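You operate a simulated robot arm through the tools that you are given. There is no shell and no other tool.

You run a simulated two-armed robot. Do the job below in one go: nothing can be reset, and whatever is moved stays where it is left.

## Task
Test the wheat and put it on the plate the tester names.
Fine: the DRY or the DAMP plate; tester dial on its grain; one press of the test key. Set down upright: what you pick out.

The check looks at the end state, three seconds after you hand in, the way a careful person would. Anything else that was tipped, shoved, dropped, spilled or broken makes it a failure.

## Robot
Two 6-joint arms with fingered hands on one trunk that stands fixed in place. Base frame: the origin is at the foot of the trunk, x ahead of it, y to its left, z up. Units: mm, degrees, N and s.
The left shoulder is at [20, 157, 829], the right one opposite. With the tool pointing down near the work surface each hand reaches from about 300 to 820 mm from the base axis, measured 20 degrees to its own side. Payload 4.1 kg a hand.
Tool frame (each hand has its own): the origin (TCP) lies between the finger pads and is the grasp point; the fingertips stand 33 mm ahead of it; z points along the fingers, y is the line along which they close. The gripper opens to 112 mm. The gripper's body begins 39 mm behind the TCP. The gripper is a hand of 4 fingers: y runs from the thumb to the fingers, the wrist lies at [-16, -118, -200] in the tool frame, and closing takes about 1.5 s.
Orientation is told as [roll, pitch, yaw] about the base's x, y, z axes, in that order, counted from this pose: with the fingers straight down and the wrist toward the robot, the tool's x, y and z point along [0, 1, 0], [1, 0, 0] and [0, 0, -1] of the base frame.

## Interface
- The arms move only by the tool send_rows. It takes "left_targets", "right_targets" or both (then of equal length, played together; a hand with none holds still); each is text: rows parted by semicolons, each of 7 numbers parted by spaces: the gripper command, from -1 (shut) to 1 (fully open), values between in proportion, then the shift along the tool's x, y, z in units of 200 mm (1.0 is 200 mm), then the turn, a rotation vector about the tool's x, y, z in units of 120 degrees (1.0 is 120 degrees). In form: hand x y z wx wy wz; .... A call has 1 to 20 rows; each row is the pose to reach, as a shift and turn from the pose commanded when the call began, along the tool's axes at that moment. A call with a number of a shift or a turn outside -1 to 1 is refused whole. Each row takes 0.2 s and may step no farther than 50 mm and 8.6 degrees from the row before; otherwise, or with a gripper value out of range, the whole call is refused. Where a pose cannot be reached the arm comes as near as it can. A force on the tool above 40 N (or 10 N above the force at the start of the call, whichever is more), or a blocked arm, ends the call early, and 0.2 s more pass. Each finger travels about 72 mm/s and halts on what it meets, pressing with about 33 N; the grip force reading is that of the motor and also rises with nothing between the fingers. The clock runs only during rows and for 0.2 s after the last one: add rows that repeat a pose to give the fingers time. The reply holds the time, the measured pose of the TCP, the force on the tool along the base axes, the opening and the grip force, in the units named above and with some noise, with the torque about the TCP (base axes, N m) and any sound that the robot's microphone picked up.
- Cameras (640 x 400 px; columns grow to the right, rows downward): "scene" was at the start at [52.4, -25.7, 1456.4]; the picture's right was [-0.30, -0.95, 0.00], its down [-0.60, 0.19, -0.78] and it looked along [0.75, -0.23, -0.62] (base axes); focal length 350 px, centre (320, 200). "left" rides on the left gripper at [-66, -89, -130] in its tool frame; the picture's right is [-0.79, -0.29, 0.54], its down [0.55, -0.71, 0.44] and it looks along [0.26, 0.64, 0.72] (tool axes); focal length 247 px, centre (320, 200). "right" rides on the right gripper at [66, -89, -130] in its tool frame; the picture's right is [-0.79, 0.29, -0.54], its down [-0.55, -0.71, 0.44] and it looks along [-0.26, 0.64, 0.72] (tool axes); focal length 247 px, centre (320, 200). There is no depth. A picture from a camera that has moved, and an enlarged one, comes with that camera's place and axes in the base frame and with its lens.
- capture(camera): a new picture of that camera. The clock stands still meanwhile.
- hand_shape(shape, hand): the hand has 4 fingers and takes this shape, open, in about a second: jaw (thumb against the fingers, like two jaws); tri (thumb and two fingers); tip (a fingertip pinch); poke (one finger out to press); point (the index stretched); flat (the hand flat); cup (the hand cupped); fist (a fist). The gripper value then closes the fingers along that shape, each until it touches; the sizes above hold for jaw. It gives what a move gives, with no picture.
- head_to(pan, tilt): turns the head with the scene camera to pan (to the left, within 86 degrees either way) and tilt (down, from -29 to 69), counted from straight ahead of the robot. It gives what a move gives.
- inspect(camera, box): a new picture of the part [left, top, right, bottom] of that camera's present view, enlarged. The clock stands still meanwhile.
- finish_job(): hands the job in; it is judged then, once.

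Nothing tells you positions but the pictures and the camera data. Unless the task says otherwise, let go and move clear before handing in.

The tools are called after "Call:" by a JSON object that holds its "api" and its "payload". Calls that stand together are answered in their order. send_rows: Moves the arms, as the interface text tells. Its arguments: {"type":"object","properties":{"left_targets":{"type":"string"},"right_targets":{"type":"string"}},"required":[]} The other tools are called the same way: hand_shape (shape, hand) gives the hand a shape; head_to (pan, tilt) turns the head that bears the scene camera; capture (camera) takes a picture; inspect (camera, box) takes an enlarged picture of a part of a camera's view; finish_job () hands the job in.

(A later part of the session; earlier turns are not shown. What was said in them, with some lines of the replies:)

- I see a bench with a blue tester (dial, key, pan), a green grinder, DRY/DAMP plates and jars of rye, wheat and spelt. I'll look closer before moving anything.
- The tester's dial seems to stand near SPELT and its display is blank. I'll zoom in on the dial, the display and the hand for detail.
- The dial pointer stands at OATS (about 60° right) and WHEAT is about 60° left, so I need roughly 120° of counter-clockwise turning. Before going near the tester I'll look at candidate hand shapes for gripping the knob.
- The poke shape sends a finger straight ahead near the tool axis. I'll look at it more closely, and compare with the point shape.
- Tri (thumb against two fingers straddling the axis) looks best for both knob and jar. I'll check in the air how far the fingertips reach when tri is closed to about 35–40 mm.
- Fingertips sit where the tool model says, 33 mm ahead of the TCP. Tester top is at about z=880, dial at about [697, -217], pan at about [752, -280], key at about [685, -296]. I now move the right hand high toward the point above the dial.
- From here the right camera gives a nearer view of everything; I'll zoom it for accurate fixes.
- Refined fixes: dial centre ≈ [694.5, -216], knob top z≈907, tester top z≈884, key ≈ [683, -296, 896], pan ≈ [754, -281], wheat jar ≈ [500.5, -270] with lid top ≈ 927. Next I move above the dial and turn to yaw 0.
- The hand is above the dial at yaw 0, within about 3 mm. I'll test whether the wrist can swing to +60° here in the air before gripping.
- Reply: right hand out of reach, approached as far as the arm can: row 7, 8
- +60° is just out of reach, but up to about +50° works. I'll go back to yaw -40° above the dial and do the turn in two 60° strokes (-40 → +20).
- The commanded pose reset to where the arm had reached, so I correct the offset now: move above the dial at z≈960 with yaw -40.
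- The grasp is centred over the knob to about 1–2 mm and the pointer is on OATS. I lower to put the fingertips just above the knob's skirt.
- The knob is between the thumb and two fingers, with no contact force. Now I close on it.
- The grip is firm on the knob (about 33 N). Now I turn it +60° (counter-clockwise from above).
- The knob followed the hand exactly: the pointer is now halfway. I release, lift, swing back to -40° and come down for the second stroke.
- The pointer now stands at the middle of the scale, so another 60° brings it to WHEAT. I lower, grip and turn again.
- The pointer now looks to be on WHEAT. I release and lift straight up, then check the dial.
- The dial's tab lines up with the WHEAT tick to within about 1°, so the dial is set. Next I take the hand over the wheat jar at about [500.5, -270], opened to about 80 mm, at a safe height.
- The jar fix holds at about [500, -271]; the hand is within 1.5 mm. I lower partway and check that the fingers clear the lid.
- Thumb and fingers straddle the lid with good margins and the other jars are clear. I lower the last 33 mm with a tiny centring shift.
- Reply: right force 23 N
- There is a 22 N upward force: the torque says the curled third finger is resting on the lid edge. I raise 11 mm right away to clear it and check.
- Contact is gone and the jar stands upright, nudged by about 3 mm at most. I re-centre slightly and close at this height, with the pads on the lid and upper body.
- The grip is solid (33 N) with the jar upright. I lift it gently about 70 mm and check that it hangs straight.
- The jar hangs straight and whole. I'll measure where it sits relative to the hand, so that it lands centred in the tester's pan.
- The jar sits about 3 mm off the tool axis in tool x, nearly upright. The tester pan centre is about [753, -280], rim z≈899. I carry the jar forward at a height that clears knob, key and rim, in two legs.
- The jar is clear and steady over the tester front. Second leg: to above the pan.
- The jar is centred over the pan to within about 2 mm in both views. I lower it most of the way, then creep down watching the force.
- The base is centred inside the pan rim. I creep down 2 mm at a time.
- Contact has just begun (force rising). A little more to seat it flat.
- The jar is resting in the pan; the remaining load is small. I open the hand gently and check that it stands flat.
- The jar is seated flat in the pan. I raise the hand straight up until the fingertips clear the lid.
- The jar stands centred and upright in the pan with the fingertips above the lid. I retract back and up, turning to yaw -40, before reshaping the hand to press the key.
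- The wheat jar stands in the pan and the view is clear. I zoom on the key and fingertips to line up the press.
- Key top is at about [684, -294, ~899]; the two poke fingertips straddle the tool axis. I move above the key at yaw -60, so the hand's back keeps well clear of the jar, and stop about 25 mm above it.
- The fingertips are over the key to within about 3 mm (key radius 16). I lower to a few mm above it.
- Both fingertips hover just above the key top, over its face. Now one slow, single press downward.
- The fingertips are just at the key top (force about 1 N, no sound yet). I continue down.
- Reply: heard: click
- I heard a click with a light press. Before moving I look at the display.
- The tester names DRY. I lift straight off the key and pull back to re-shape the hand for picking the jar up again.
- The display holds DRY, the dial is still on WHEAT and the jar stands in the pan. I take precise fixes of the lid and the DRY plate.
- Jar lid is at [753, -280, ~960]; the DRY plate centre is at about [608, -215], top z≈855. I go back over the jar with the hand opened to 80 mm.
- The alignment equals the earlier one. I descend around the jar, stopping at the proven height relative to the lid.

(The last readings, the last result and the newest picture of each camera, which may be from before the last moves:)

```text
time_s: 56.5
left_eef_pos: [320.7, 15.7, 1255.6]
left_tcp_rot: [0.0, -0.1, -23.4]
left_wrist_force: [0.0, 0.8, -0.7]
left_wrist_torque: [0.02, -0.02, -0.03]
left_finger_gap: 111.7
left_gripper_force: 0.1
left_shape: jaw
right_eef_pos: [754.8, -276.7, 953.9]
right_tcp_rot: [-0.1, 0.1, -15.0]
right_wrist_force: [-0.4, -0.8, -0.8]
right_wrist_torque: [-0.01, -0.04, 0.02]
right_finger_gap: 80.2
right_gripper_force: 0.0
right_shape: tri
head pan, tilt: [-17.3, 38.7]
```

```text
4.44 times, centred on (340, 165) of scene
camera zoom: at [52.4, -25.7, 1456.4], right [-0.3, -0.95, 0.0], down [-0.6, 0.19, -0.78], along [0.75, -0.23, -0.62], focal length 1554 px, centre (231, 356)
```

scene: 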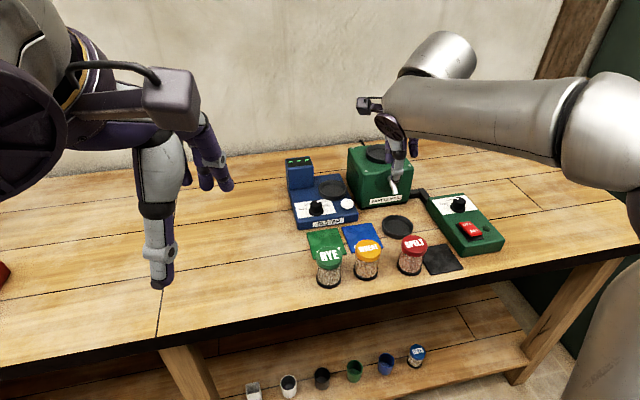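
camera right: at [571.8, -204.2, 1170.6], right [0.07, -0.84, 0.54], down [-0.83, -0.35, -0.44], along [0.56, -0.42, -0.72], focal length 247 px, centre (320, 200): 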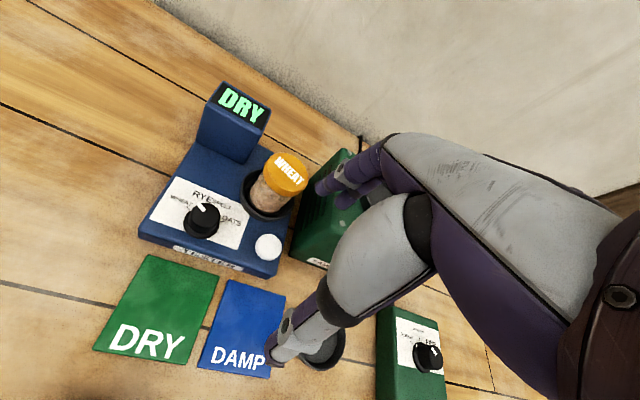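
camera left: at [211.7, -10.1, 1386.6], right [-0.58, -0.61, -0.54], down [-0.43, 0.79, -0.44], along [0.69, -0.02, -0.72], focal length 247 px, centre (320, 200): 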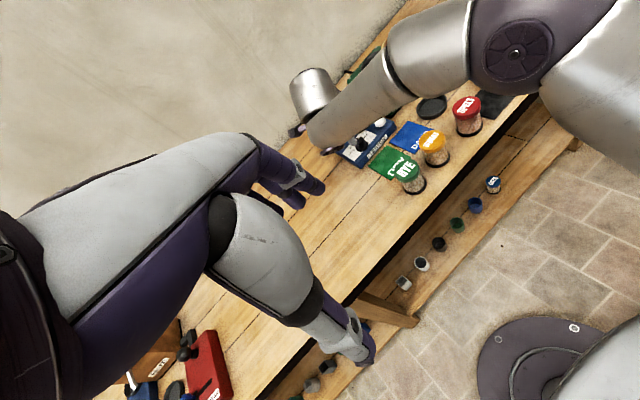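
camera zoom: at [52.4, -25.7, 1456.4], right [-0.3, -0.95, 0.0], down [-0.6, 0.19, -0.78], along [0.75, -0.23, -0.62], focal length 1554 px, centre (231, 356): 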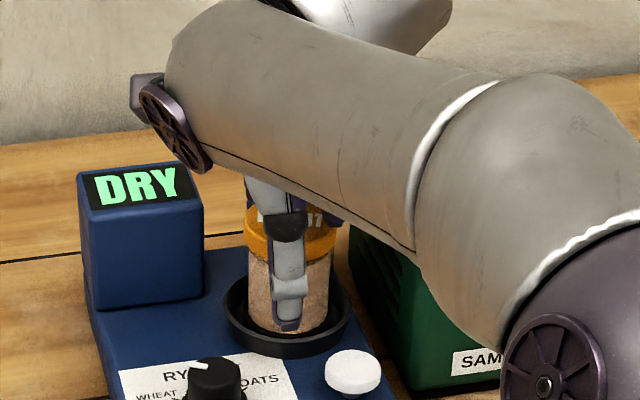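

No contact so far, everything is in place. I close on the jar, then lift slightly.

Call:
{"api": "send_rows", "payload": {"right_targets": "0.2 0 0 0 0 0 0; 0 0 0 0 0 0 0; -0.3 0 0 0 0 0 0; -0.6 0 0 0 0 0 0; -0.6 0 0 0 0 0 0; -0.6 0 0 0 0 0 0"}}

Call:
{"api": "inspect", "payload": {"camera": "right", "box": [200, 170, 440, 350]}}

Call:
{"api": "inspect", "payload": {"camera": "left", "box": [320, 70, 420, 150]}}

```text
time_s: 57.9
left_eef_pos: [321.2, 16.0, 1256.5]
left_tcp_rot: [-0.1, -0.1, -23.4]
left_wrist_force: [-0.6, 0.5, 0.2]
left_wrist_torque: [-0.03, -0.01, -0.01]
left_finger_gap: 111.9
left_gripper_force: 0.0
left_shape: jaw
right_eef_pos: [753.7, -275.2, 956.3]
right_tcp_rot: [0.0, 0.0, -15.2]
right_wrist_force: [0.8, -0.1, 0.0]
right_wrist_torque: [-0.02, -0.1, 0.04]
right_finger_gap: 45.0
right_gripper_force: 32.7
right_shape: tri
head pan, tilt: [-17.3, 38.7]
```

```text
2.22 times, centred on (320, 260) of right
camera zoom: at [685.5, -189.7, 1085.1], right [0.07, -0.84, 0.54], down [-0.83, -0.35, -0.44], along [0.56, -0.42, -0.72], focal length 549 px, centre (320, 67)
```

zoom: 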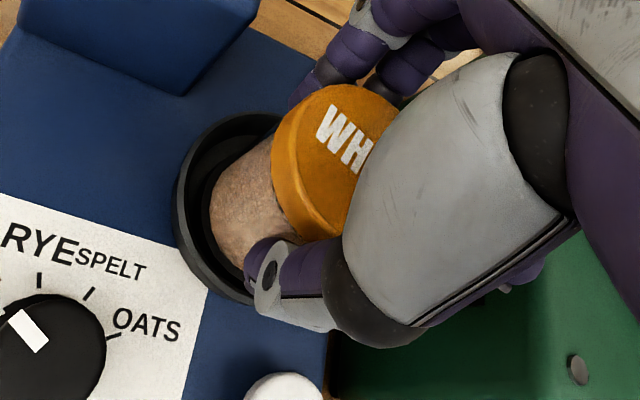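

```text
5.00 times, centred on (370, 110) of left
camera zoom: at [211.8, -10.1, 1386.6], right [-0.58, -0.61, -0.54], down [-0.43, 0.79, -0.44], along [0.69, -0.02, -0.72], focal length 1235 px, centre (70, 650)
```

zoom: 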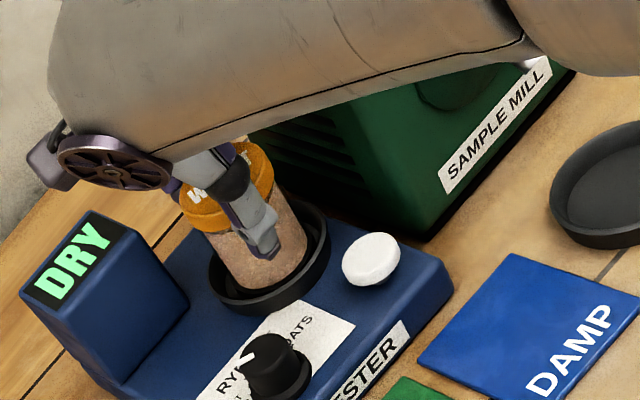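

Gripped firmly. I lift it out of the pan smoothly.

Call:
{"api": "send_rows", "payload": {"right_targets": "-0.6 0 0 -0.02 0 0 0; -0.6 0 0 -0.05 0 0 0; -0.6 0 0 -0.1 0 0 0; -0.6 0 0 -0.15 0 0 0; -0.6 0 0 -0.2 0 0 0; -0.6 0 0 -0.22 0 0 0; -0.6 0 0 -0.22 0 0 0"}}

Call:
{"api": "inspect", "payload": {"camera": "scene", "box": [290, 120, 390, 210]}}

Call:
{"api": "inspect", "payload": {"camera": "left", "box": [320, 70, 420, 150]}}

Call:
{"api": "inspect", "payload": {"camera": "right", "box": [200, 170, 440, 350]}}

```text
time_s: 59.5
left_eef_pos: [321.1, 14.0, 1256.7]
left_tcp_rot: [0.0, -0.1, -23.4]
left_wrist_force: [0.2, -0.4, -0.4]
left_wrist_torque: [-0.02, 0.01, -0.02]
left_finger_gap: 111.9
left_gripper_force: 0.0
left_shape: jaw
right_eef_pos: [753.6, -276.7, 998.9]
right_tcp_rot: [0.1, 0.0, -15.1]
right_wrist_force: [-0.4, 0.0, -2.0]
right_wrist_torque: [0.02, -0.02, 0.06]
right_finger_gap: 44.8
right_gripper_force: 32.9
right_shape: tri
head pan, tilt: [-17.3, 38.7]
```

```text
4.44 times, centred on (340, 165) of scene
camera zoom: at [52.5, -25.7, 1456.4], right [-0.3, -0.95, 0.0], down [-0.6, 0.19, -0.78], along [0.75, -0.23, -0.62], focal length 1554 px, centre (231, 356)
```

zoom: 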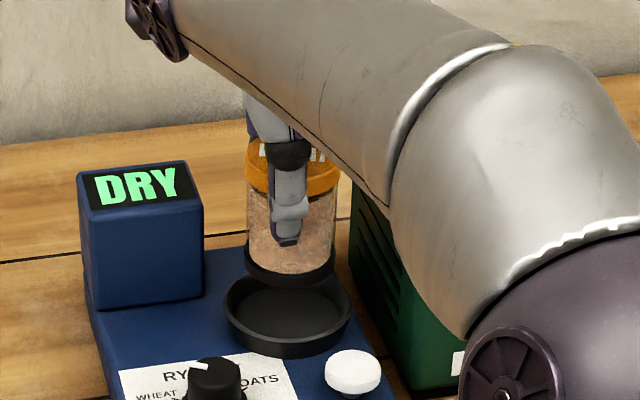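

```text
5.00 times, centred on (370, 110) of left
camera zoom: at [211.8, -10.2, 1386.6], right [-0.58, -0.61, -0.54], down [-0.43, 0.79, -0.44], along [0.69, -0.02, -0.72], focal length 1235 px, centre (70, 650)
```

zoom: 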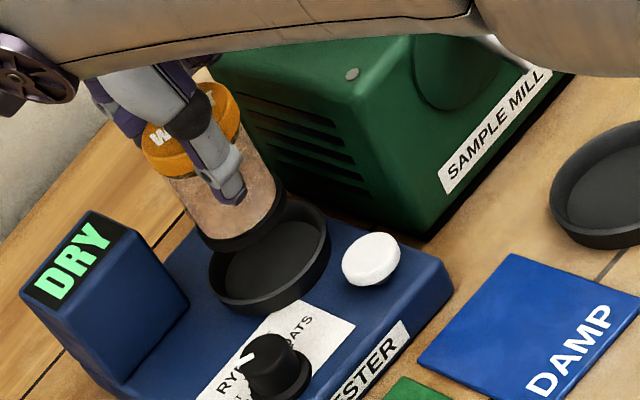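

```text
2.22 times, centred on (320, 260) of right
camera zoom: at [685.2, -189.6, 1129.1], right [0.07, -0.84, 0.54], down [-0.83, -0.35, -0.44], along [0.55, -0.42, -0.72], focal length 549 px, centre (320, 67)
```

zoom: 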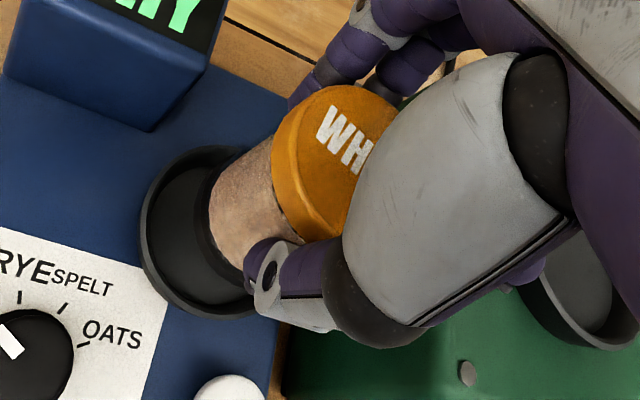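

The jar is out of the pan, upright. I carry it back over the front of the tester to above the DRY plate, at constant height.

Call:
{"api": "send_rows", "payload": {"right_targets": "-0.6 0.02 -0.12 -0.01 0 0 0; -0.6 0.041 -0.25 -0.01 0 0 0; -0.6 0.063 -0.39 -0.01 0 0 0; -0.6 0.085 -0.53 -0.01 0 0 0; -0.6 0.107 -0.66 -0.01 0 0 0; -0.6 0.1276 -0.7853 -0.01 0 0 0; -0.6 0.1276 -0.7853 -0.01 0 0 0"}}

Call:
{"api": "inspect", "payload": {"camera": "scene", "box": [280, 150, 400, 270]}}

Call:
{"api": "inspect", "payload": {"camera": "left", "box": [330, 90, 450, 190]}}

Call:
{"api": "capture", "payload": {"camera": "right"}}

```text
time_s: 61.1
left_eef_pos: [321.4, 15.4, 1255.1]
left_tcp_rot: [0.1, 0.0, -23.4]
left_wrist_force: [-0.4, -0.4, 0.3]
left_wrist_torque: [0.0, 0.0, 0.02]
left_finger_gap: 111.6
left_gripper_force: 0.1
left_shape: jaw
right_eef_pos: [610.1, -212.5, 999.2]
right_tcp_rot: [0.1, -0.1, -14.9]
right_wrist_force: [-0.5, -0.1, -2.3]
right_wrist_torque: [0.06, 0.0, -0.01]
right_finger_gap: 44.6
right_gripper_force: 33.1
right_shape: tri
head pan, tilt: [-17.3, 38.7]
```

```text
3.33 times, centred on (340, 210) of scene
camera zoom: at [52.5, -25.7, 1456.4], right [-0.3, -0.95, 0.0], down [-0.6, 0.19, -0.78], along [0.75, -0.23, -0.62], focal length 1166 px, centre (253, 167)
```

zoom: 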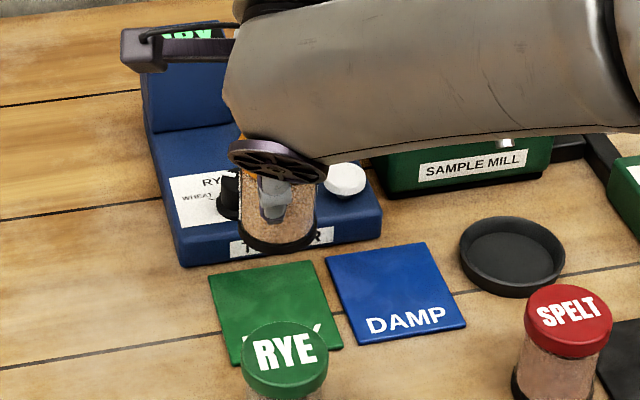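

```text
4.00 times, centred on (390, 140) of left
camera zoom: at [211.9, -10.2, 1386.6], right [-0.58, -0.61, -0.54], down [-0.43, 0.79, -0.44], along [0.69, -0.02, -0.72], focal length 988 px, centre (40, 440)
```

zoom: 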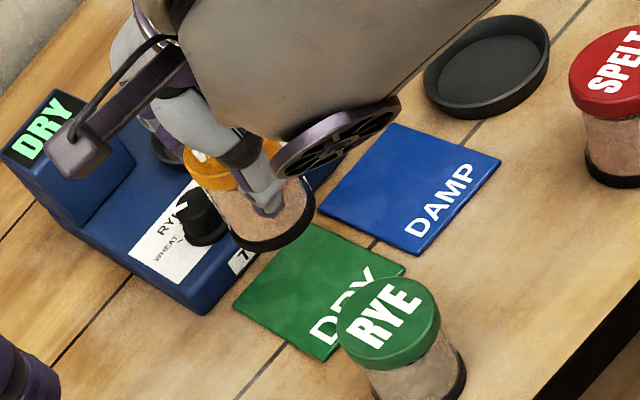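

```text
taken
camera right: at [540.8, -125.9, 1130.3], right [0.07, -0.84, 0.54], down [-0.83, -0.35, -0.44], along [0.56, -0.41, -0.72], focal length 247 px, centre (320, 200)
```

right: 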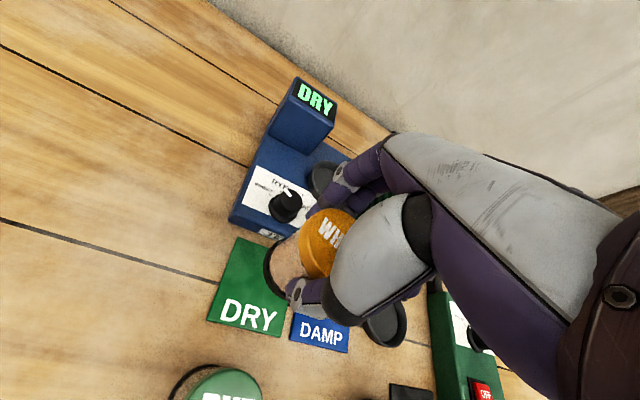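

The jar is over the DRY plate's centre (within about 2 mm). I lower it most of the way.

Call:
{"api": "send_rows", "payload": {"right_targets": "-0.6 0.007 0 0.08 0 0 0; -0.6 0.007 0 0.16 0 0 0; -0.6 0.007 0 0.24 0 0 0; -0.6 0.007 0 0.3 0 0 0; -0.6 0.007 0 0.315 0 0 0; -0.6 0.007 0 0.315 0 0 0"}}

Call:
{"api": "inspect", "payload": {"camera": "scene", "box": [280, 170, 400, 290]}}

Call:
{"api": "inspect", "payload": {"camera": "left", "box": [350, 100, 450, 190]}}

Call:
{"api": "inspect", "payload": {"camera": "right", "box": [180, 170, 400, 350]}}

```text
time_s: 62.5
left_eef_pos: [321.3, 14.2, 1254.8]
left_tcp_rot: [-0.1, 0.0, -23.5]
left_wrist_force: [1.2, -0.4, -0.1]
left_wrist_torque: [0.02, 0.03, -0.01]
left_finger_gap: 111.5
left_gripper_force: 0.1
left_shape: jaw
right_eef_pos: [610.7, -211.2, 937.1]
right_tcp_rot: [0.0, -0.1, -15.0]
right_wrist_force: [0.3, 0.3, -2.0]
right_wrist_torque: [0.0, 0.01, 0.0]
right_finger_gap: 44.4
right_gripper_force: 33.3
right_shape: tri
head pan, tilt: [-17.3, 38.7]
```

```text
3.33 times, centred on (340, 230) of scene
camera zoom: at [52.4, -25.7, 1456.4], right [-0.3, -0.95, 0.0], down [-0.6, 0.19, -0.78], along [0.75, -0.23, -0.62], focal length 1166 px, centre (253, 100)
```

zoom: 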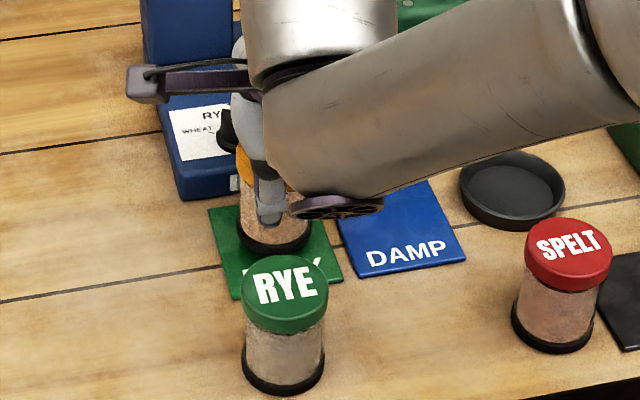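

```text
4.44 times, centred on (400, 145) of left
camera zoom: at [211.8, -10.1, 1386.6], right [-0.58, -0.61, -0.54], down [-0.43, 0.79, -0.44], along [0.69, -0.02, -0.72], focal length 1098 px, centre (-36, 444)
```

zoom: 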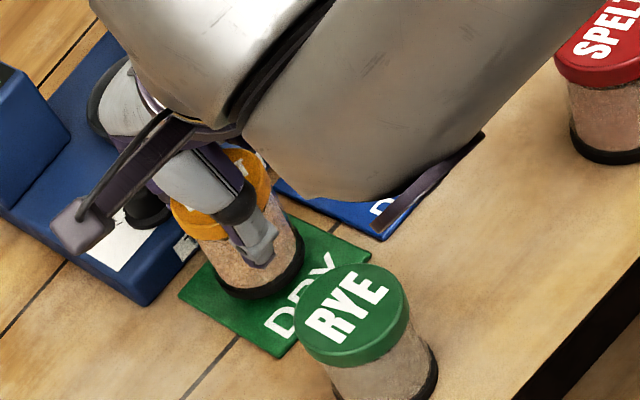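

```text
2.22 times, centred on (290, 260) of right
camera zoom: at [541.4, -124.3, 1067.2], right [0.07, -0.84, 0.54], down [-0.83, -0.35, -0.44], along [0.56, -0.41, -0.72], focal length 549 px, centre (387, 67)
```

zoom: 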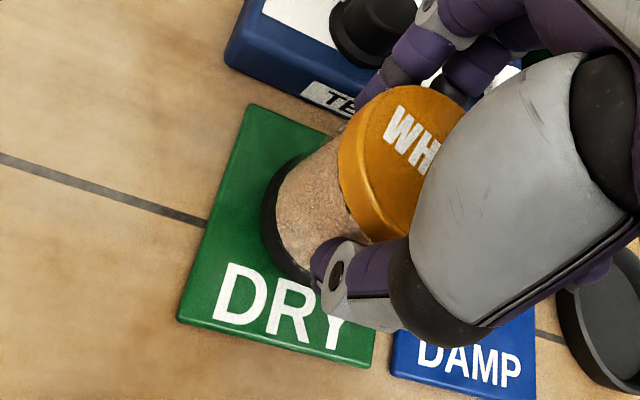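

The base is centred over the DRY plate within a few mm and well inside its edges. I creep down to contact.

Call:
{"api": "send_rows", "payload": {"right_targets": "-0.6 0 0 0.01 0 0 0; -0.6 0 0 0.02 0 0 0; -0.6 0 0 0.03 0 0 0; -0.6 0 0 0.04 0 0 0; -0.6 0 0 0.04 0 0 0"}}

```text
time_s: 63.7
left_eef_pos: [321.2, 14.9, 1256.3]
left_tcp_rot: [0.0, 0.0, -23.4]
left_wrist_force: [0.1, -0.5, 0.3]
left_wrist_torque: [-0.02, -0.01, -0.01]
left_finger_gap: 111.8
left_gripper_force: 0.1
left_shape: jaw
right_eef_pos: [609.4, -209.5, 929.2]
right_tcp_rot: [0.0, 0.1, -14.9]
right_wrist_force: [-0.6, 1.2, -1.8]
right_wrist_torque: [0.01, 0.02, -0.01]
right_finger_gap: 44.6
right_gripper_force: 32.7
right_shape: tri
head pan, tilt: [-17.3, 38.7]
```

No contact yet at z≈929. A couple more small steps.

Call:
{"api": "send_rows", "payload": {"right_targets": "-0.6 0 0 0.0075 0 0 0; -0.6 0 0 0.015 0 0 0; -0.6 0 0 0.015 0 0 0"}}

```text
time_s: 64.5
left_eef_pos: [320.1, 15.8, 1255.8]
left_tcp_rot: [0.0, -0.1, -23.3]
left_wrist_force: [-0.1, 0.1, 0.2]
left_wrist_torque: [-0.01, 0.01, 0.03]
left_finger_gap: 111.7
left_gripper_force: 0.0
left_shape: jaw
right_eef_pos: [609.5, -209.0, 925.9]
right_tcp_rot: [0.0, 0.0, -15.0]
right_wrist_force: [-0.3, 0.0, -1.7]
right_wrist_torque: [0.03, 0.0, -0.03]
right_finger_gap: 44.8
right_gripper_force: 33.3
right_shape: tri
head pan, tilt: [-17.3, 38.7]
```

Call:
{"api": "send_rows", "payload": {"right_targets": "-0.6 0 0 0.0075 0 0 0; -0.6 0 0 0.015 0 0 0; -0.6 0 0 0.015 0 0 0"}}

Call:
{"api": "inspect", "payload": {"camera": "left", "box": [370, 120, 430, 180]}}

Call:
{"api": "inspect", "payload": {"camera": "right", "box": [230, 190, 330, 300]}}

```text
time_s: 65.3
left_eef_pos: [319.0, 14.8, 1256.5]
left_tcp_rot: [0.0, 0.0, -23.4]
left_wrist_force: [0.4, -0.5, 0.1]
left_wrist_torque: [-0.02, 0.03, 0.03]
left_finger_gap: 111.5
left_gripper_force: 0.0
left_shape: jaw
right_eef_pos: [610.1, -209.5, 924.9]
right_tcp_rot: [0.1, -0.2, -15.0]
right_wrist_force: [-0.2, 0.8, 11.4]
right_wrist_torque: [0.0, 0.09, -0.04]
right_finger_gap: 44.9
right_gripper_force: 33.3
right_shape: tri
head pan, tilt: [-17.3, 38.7]
```

```text
6.67 times, centred on (400, 150) of left
camera zoom: at [211.5, -10.0, 1386.7], right [-0.58, -0.61, -0.54], down [-0.43, 0.79, -0.44], along [0.69, -0.02, -0.72], focal length 1646 px, centre (-213, 533)
```

zoom: 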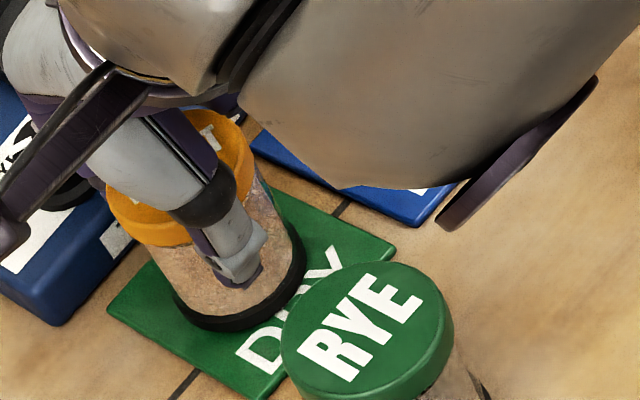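

```text
3.64 times, centred on (280, 245) of right
camera zoom: at [540.9, -123.5, 1055.1], right [0.07, -0.84, 0.54], down [-0.83, -0.35, -0.44], along [0.56, -0.42, -0.72], focal length 898 px, centre (466, 36)
```

zoom: 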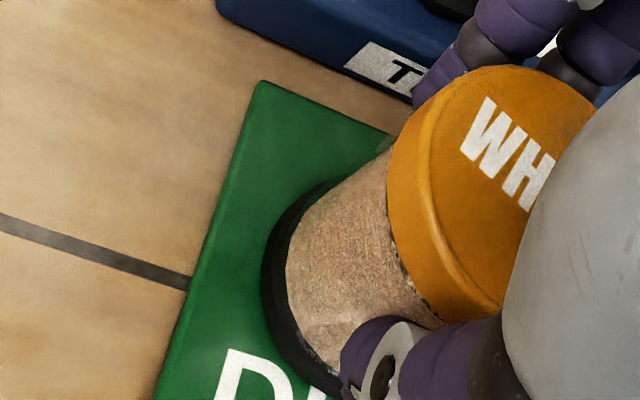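

The jar stands flat on the DRY plate (11 N, hardly any torque). I open the hand gently.

Call:
{"api": "send_rows", "payload": {"right_targets": "-0.6 0 0 -0.003 0 0 0; -0.15 0 0 -0.003 0 0 0; 0 0 0 -0.003 0 0 0; 0.2 0 0 -0.003 0 0 0; 0.4 0 0 -0.003 0 0 0; 0.4 0 0 -0.003 0 0 0"}}

Call:
{"api": "inspect", "payload": {"camera": "left", "box": [360, 110, 440, 190]}}

Call:
{"api": "inspect", "payload": {"camera": "right", "box": [200, 170, 400, 330]}}

Call:
{"api": "inspect", "payload": {"camera": "scene", "box": [290, 180, 390, 280]}}

```text
time_s: 66.7
left_eef_pos: [320.5, 15.9, 1256.1]
left_tcp_rot: [-0.1, 0.0, -23.4]
left_wrist_force: [0.1, 1.1, -0.8]
left_wrist_torque: [-0.02, 0.03, 0.01]
left_finger_gap: 111.8
left_gripper_force: 0.0
left_shape: jaw
right_eef_pos: [609.6, -210.1, 923.6]
right_tcp_rot: [0.0, 0.0, -15.0]
right_wrist_force: [-0.9, 0.5, -0.7]
right_wrist_torque: [0.05, 0.0, -0.02]
right_finger_gap: 78.1
right_gripper_force: 0.0
right_shape: tri
head pan, tilt: [-17.3, 38.7]
```

```text
5.00 times, centred on (400, 150) of left
camera zoom: at [211.8, -10.1, 1386.6], right [-0.58, -0.61, -0.54], down [-0.43, 0.79, -0.44], along [0.69, -0.02, -0.72], focal length 1235 px, centre (-80, 450)
```

zoom: 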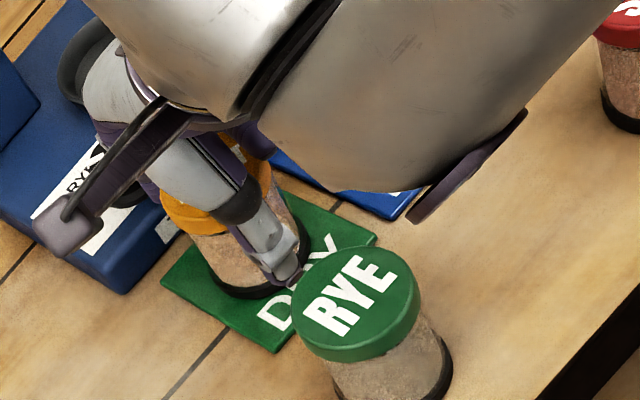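

```text
2.50 times, centred on (300, 250) of right
camera zoom: at [541.1, -123.6, 1054.6], right [0.07, -0.84, 0.54], down [-0.83, -0.35, -0.44], along [0.56, -0.42, -0.72], focal length 617 px, centre (370, 75)
```

zoom: 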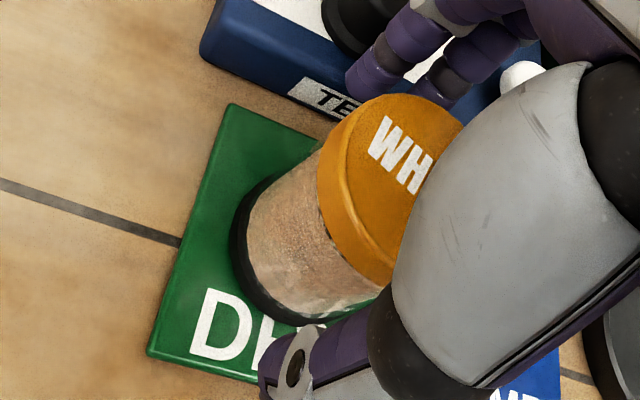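

```text
4.00 times, centred on (340, 230) of scene
camera zoom: at [52.4, -25.7, 1456.4], right [-0.3, -0.95, 0.0], down [-0.6, 0.19, -0.78], along [0.75, -0.23, -0.62], focal length 1399 px, centre (240, 80)
```

zoom: 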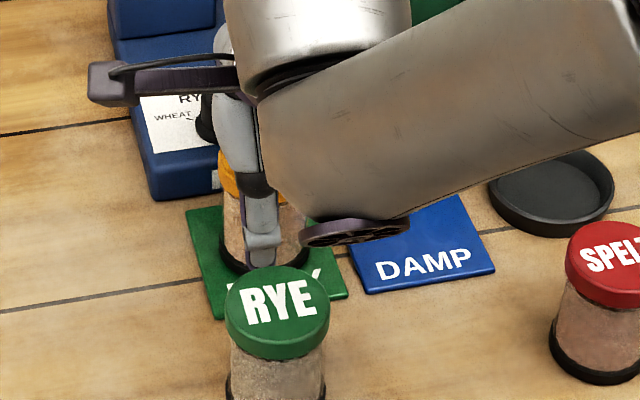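

The jar is released and upright on the DRY plate. I raise the hand straight up, clear of the lid.

Call:
{"api": "send_rows", "payload": {"right_targets": "0.4 0 0 -0.04 0 0 0; 0.4 0 0 -0.1 0 0 0; 0.4 0 0 -0.18 0 0 0; 0.4 0 0 -0.27 0 0 0; 0.4 0 0 -0.38 0 0 0; 0.4 0 0 -0.5 0 0 0; 0.4 0 0 -0.62 0 0 0; 0.4 0 0 -0.62 0 0 0"}}

Call:
{"api": "inspect", "payload": {"camera": "right", "box": [160, 150, 400, 350]}}

Call:
{"api": "inspect", "payload": {"camera": "left", "box": [330, 70, 470, 200]}}

```text
time_s: 68.5
left_eef_pos: [319.8, 15.7, 1256.2]
left_tcp_rot: [0.0, 0.0, -23.4]
left_wrist_force: [-0.1, -0.1, 0.3]
left_wrist_torque: [0.03, -0.03, -0.01]
left_finger_gap: 111.6
left_gripper_force: 0.1
left_shape: jaw
right_eef_pos: [611.4, -209.3, 1048.0]
right_tcp_rot: [0.0, -0.1, -14.9]
right_wrist_force: [0.4, -0.7, 0.0]
right_wrist_torque: [-0.01, 0.0, -0.02]
right_finger_gap: 78.0
right_gripper_force: 0.0
right_shape: tri
head pan, tilt: [-17.3, 38.7]
```

```text
2.00 times, centred on (280, 250) of right
camera zoom: at [541.5, -123.0, 1178.2], right [0.07, -0.84, 0.54], down [-0.83, -0.35, -0.44], along [0.56, -0.41, -0.72], focal length 494 px, centre (400, 100)
```

zoom: 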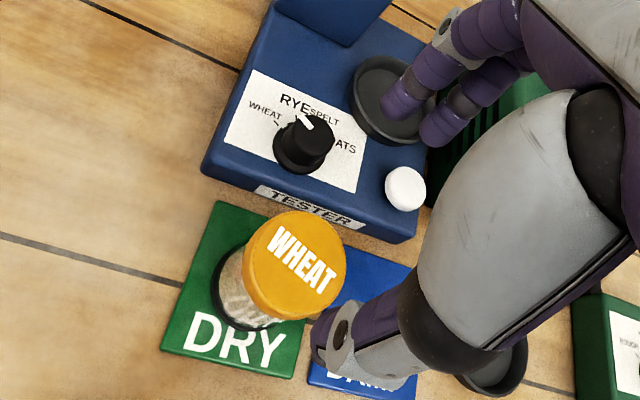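

```text
3.08 times, centred on (400, 135) of left
camera zoom: at [211.8, -10.2, 1386.6], right [-0.58, -0.61, -0.54], down [-0.43, 0.79, -0.44], along [0.69, -0.02, -0.72], focal length 760 px, centre (74, 400)
```

zoom: 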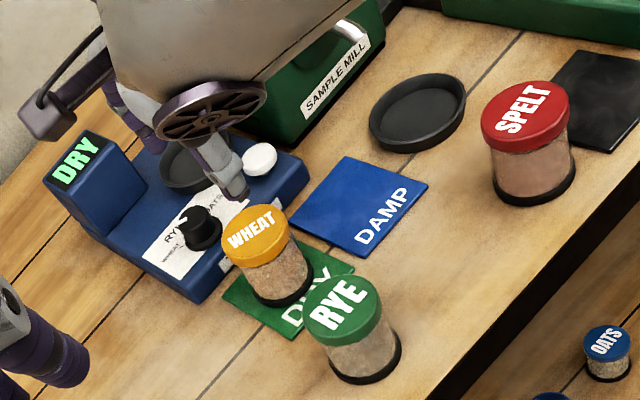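

The jar stands on the DRY plate, the dial is still on WHEAT. I move the hand well clear, up and to the right, and then check the whole scene.

Call:
{"api": "send_rows", "payload": {"right_targets": "0.4 -0.05 -0.02 -0.15 0 0 0; 0.4 -0.2 -0.06 -0.3 0 0 0; 0.4 -0.36 -0.11 -0.4 0 0 0; 0.4 -0.52 -0.155 -0.51 0 0 0; 0.4 -0.68 -0.2 -0.51 0 0 0; 0.4 -0.8425 -0.2455 -0.51 0 0 0; 0.4 -0.8425 -0.2455 -0.51 0 0 0"}}

Call:
{"api": "capture", "payload": {"camera": "scene"}}

Call:
{"api": "capture", "payload": {"camera": "right"}}

Call:
{"api": "capture", "payload": {"camera": "left"}}

```text
time_s: 70.1
left_eef_pos: [321.5, 15.5, 1256.6]
left_tcp_rot: [0.0, 0.0, -23.5]
left_wrist_force: [0.4, 0.2, -0.7]
left_wrist_torque: [0.0, 0.02, -0.01]
left_finger_gap: 111.9
left_gripper_force: 0.2
left_shape: jaw
right_eef_pos: [518.5, -359.4, 1150.1]
right_tcp_rot: [0.1, -0.1, -14.9]
right_wrist_force: [0.2, 0.2, -0.2]
right_wrist_torque: [-0.03, 0.03, 0.02]
right_finger_gap: 78.1
right_gripper_force: 0.1
right_shape: tri
head pan, tilt: [-17.3, 38.7]
```

```text
taken
```

scene: 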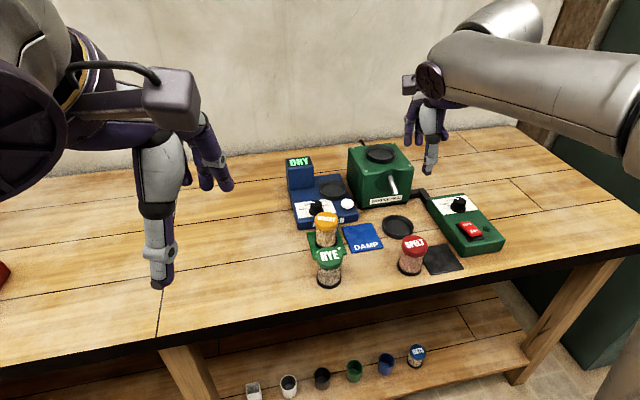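

```text
taken
camera right: at [449.4, -273.4, 1280.1], right [0.07, -0.84, 0.54], down [-0.83, -0.35, -0.44], along [0.56, -0.42, -0.72], focal length 247 px, centre (320, 200)
```

right: 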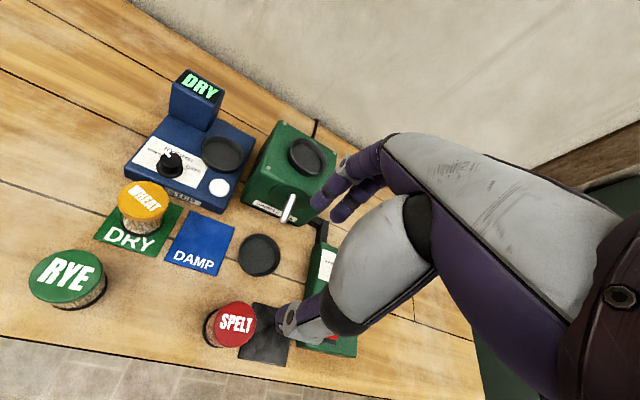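

```text
taken
camera left: at [211.8, -10.1, 1386.6], right [-0.58, -0.61, -0.54], down [-0.43, 0.79, -0.44], along [0.69, -0.02, -0.72], focal length 247 px, centre (320, 200)
```

left: 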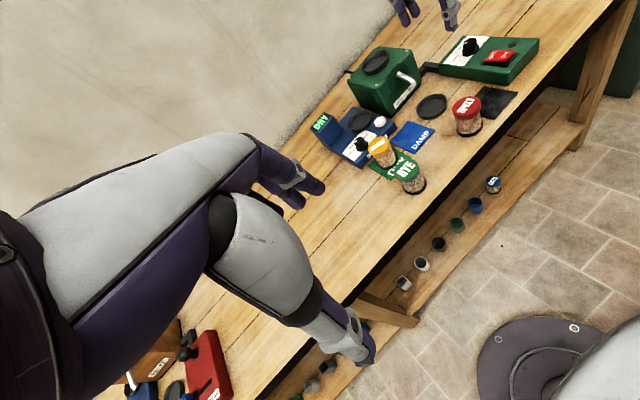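

Call:
{"api": "inspect", "payload": {"camera": "right", "box": [80, 60, 280, 260]}}

Call:
{"api": "inspect", "payload": {"camera": "scene", "box": [280, 150, 440, 290]}}

Call:
{"api": "inspect", "payload": {"camera": "left", "box": [340, 100, 440, 200]}}

Call:
{"api": "inspect", "payload": {"camera": "right", "box": [130, 130, 210, 190]}}

```text
2.00 times, centred on (180, 160) of right
camera zoom: at [449.4, -273.4, 1280.1], right [0.07, -0.84, 0.54], down [-0.83, -0.35, -0.44], along [0.56, -0.42, -0.72], focal length 494 px, centre (600, 280)
```

zoom: 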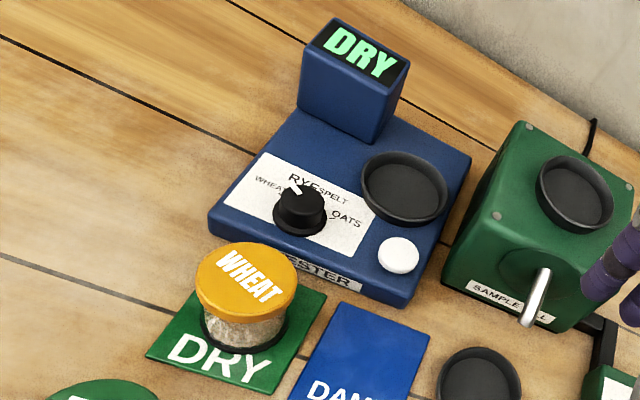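

```text
2.86 times, centred on (360, 220) of scene
camera zoom: at [52.5, -25.6, 1456.4], right [-0.3, -0.95, 0.0], down [-0.6, 0.19, -0.78], along [0.75, -0.23, -0.62], focal length 999 px, centre (206, 143)
```

zoom: 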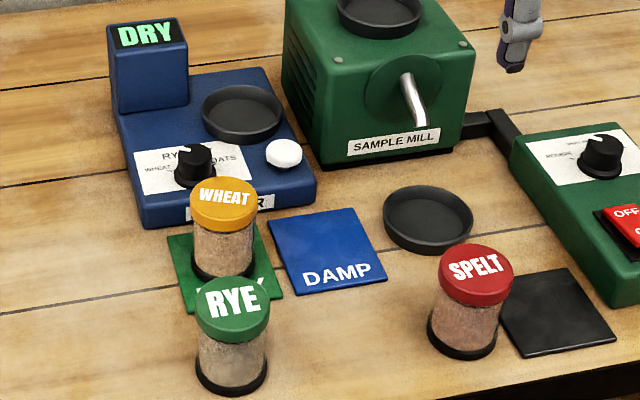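

```text
4.00 times, centred on (390, 150) of left
camera zoom: at [211.8, -10.1, 1386.6], right [-0.58, -0.61, -0.54], down [-0.43, 0.79, -0.44], along [0.69, -0.02, -0.72], focal length 988 px, centre (40, 400)
```

zoom: 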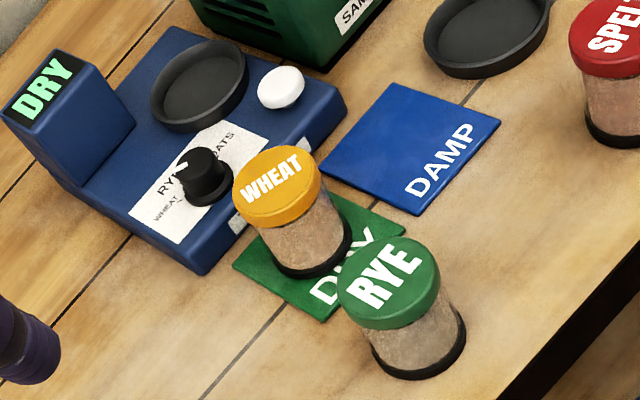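

```text
6.67 times, centred on (170, 160) of right
camera zoom: at [449.4, -273.4, 1280.1], right [0.07, -0.84, 0.54], down [-0.83, -0.35, -0.44], along [0.56, -0.42, -0.72], focal length 1646 px, centre (1320, 467)
```

zoom: 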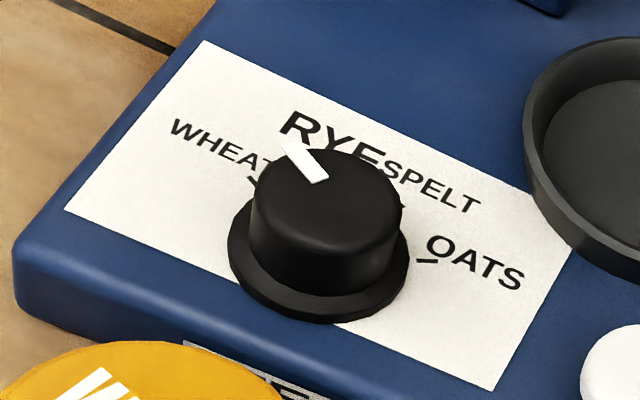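

The wheat jar stands upright on the DRY plate, the tester's display reads DRY and its dial is on WHEAT. The key was pressed once (one click), the other jars and plates stand where they were, and the hand is clear, so I hand in.

Call:
{"api": "finish_job", "payload": {}}

```text
The job is handed in.
```

The wheat tested DRY. Its jar now stands upright on the DRY plate, released, with the hand moved well clear.

- **Dial:** turned from OATS to WHEAT. I checked it against the tick mark after turning and again at the end.
- **Key:** pressed once, with one click heard. The display still showed DRY at the final check.
- **Jar contact:** on the first pickup a curled finger pressed on the jar's lid edge with about 22 N. The jar shifted about 3 mm but stayed upright.
- **Everything else:** the rye and spelt jars, the plates, the mill and the loose dish looked undisturbed in the final pictures.
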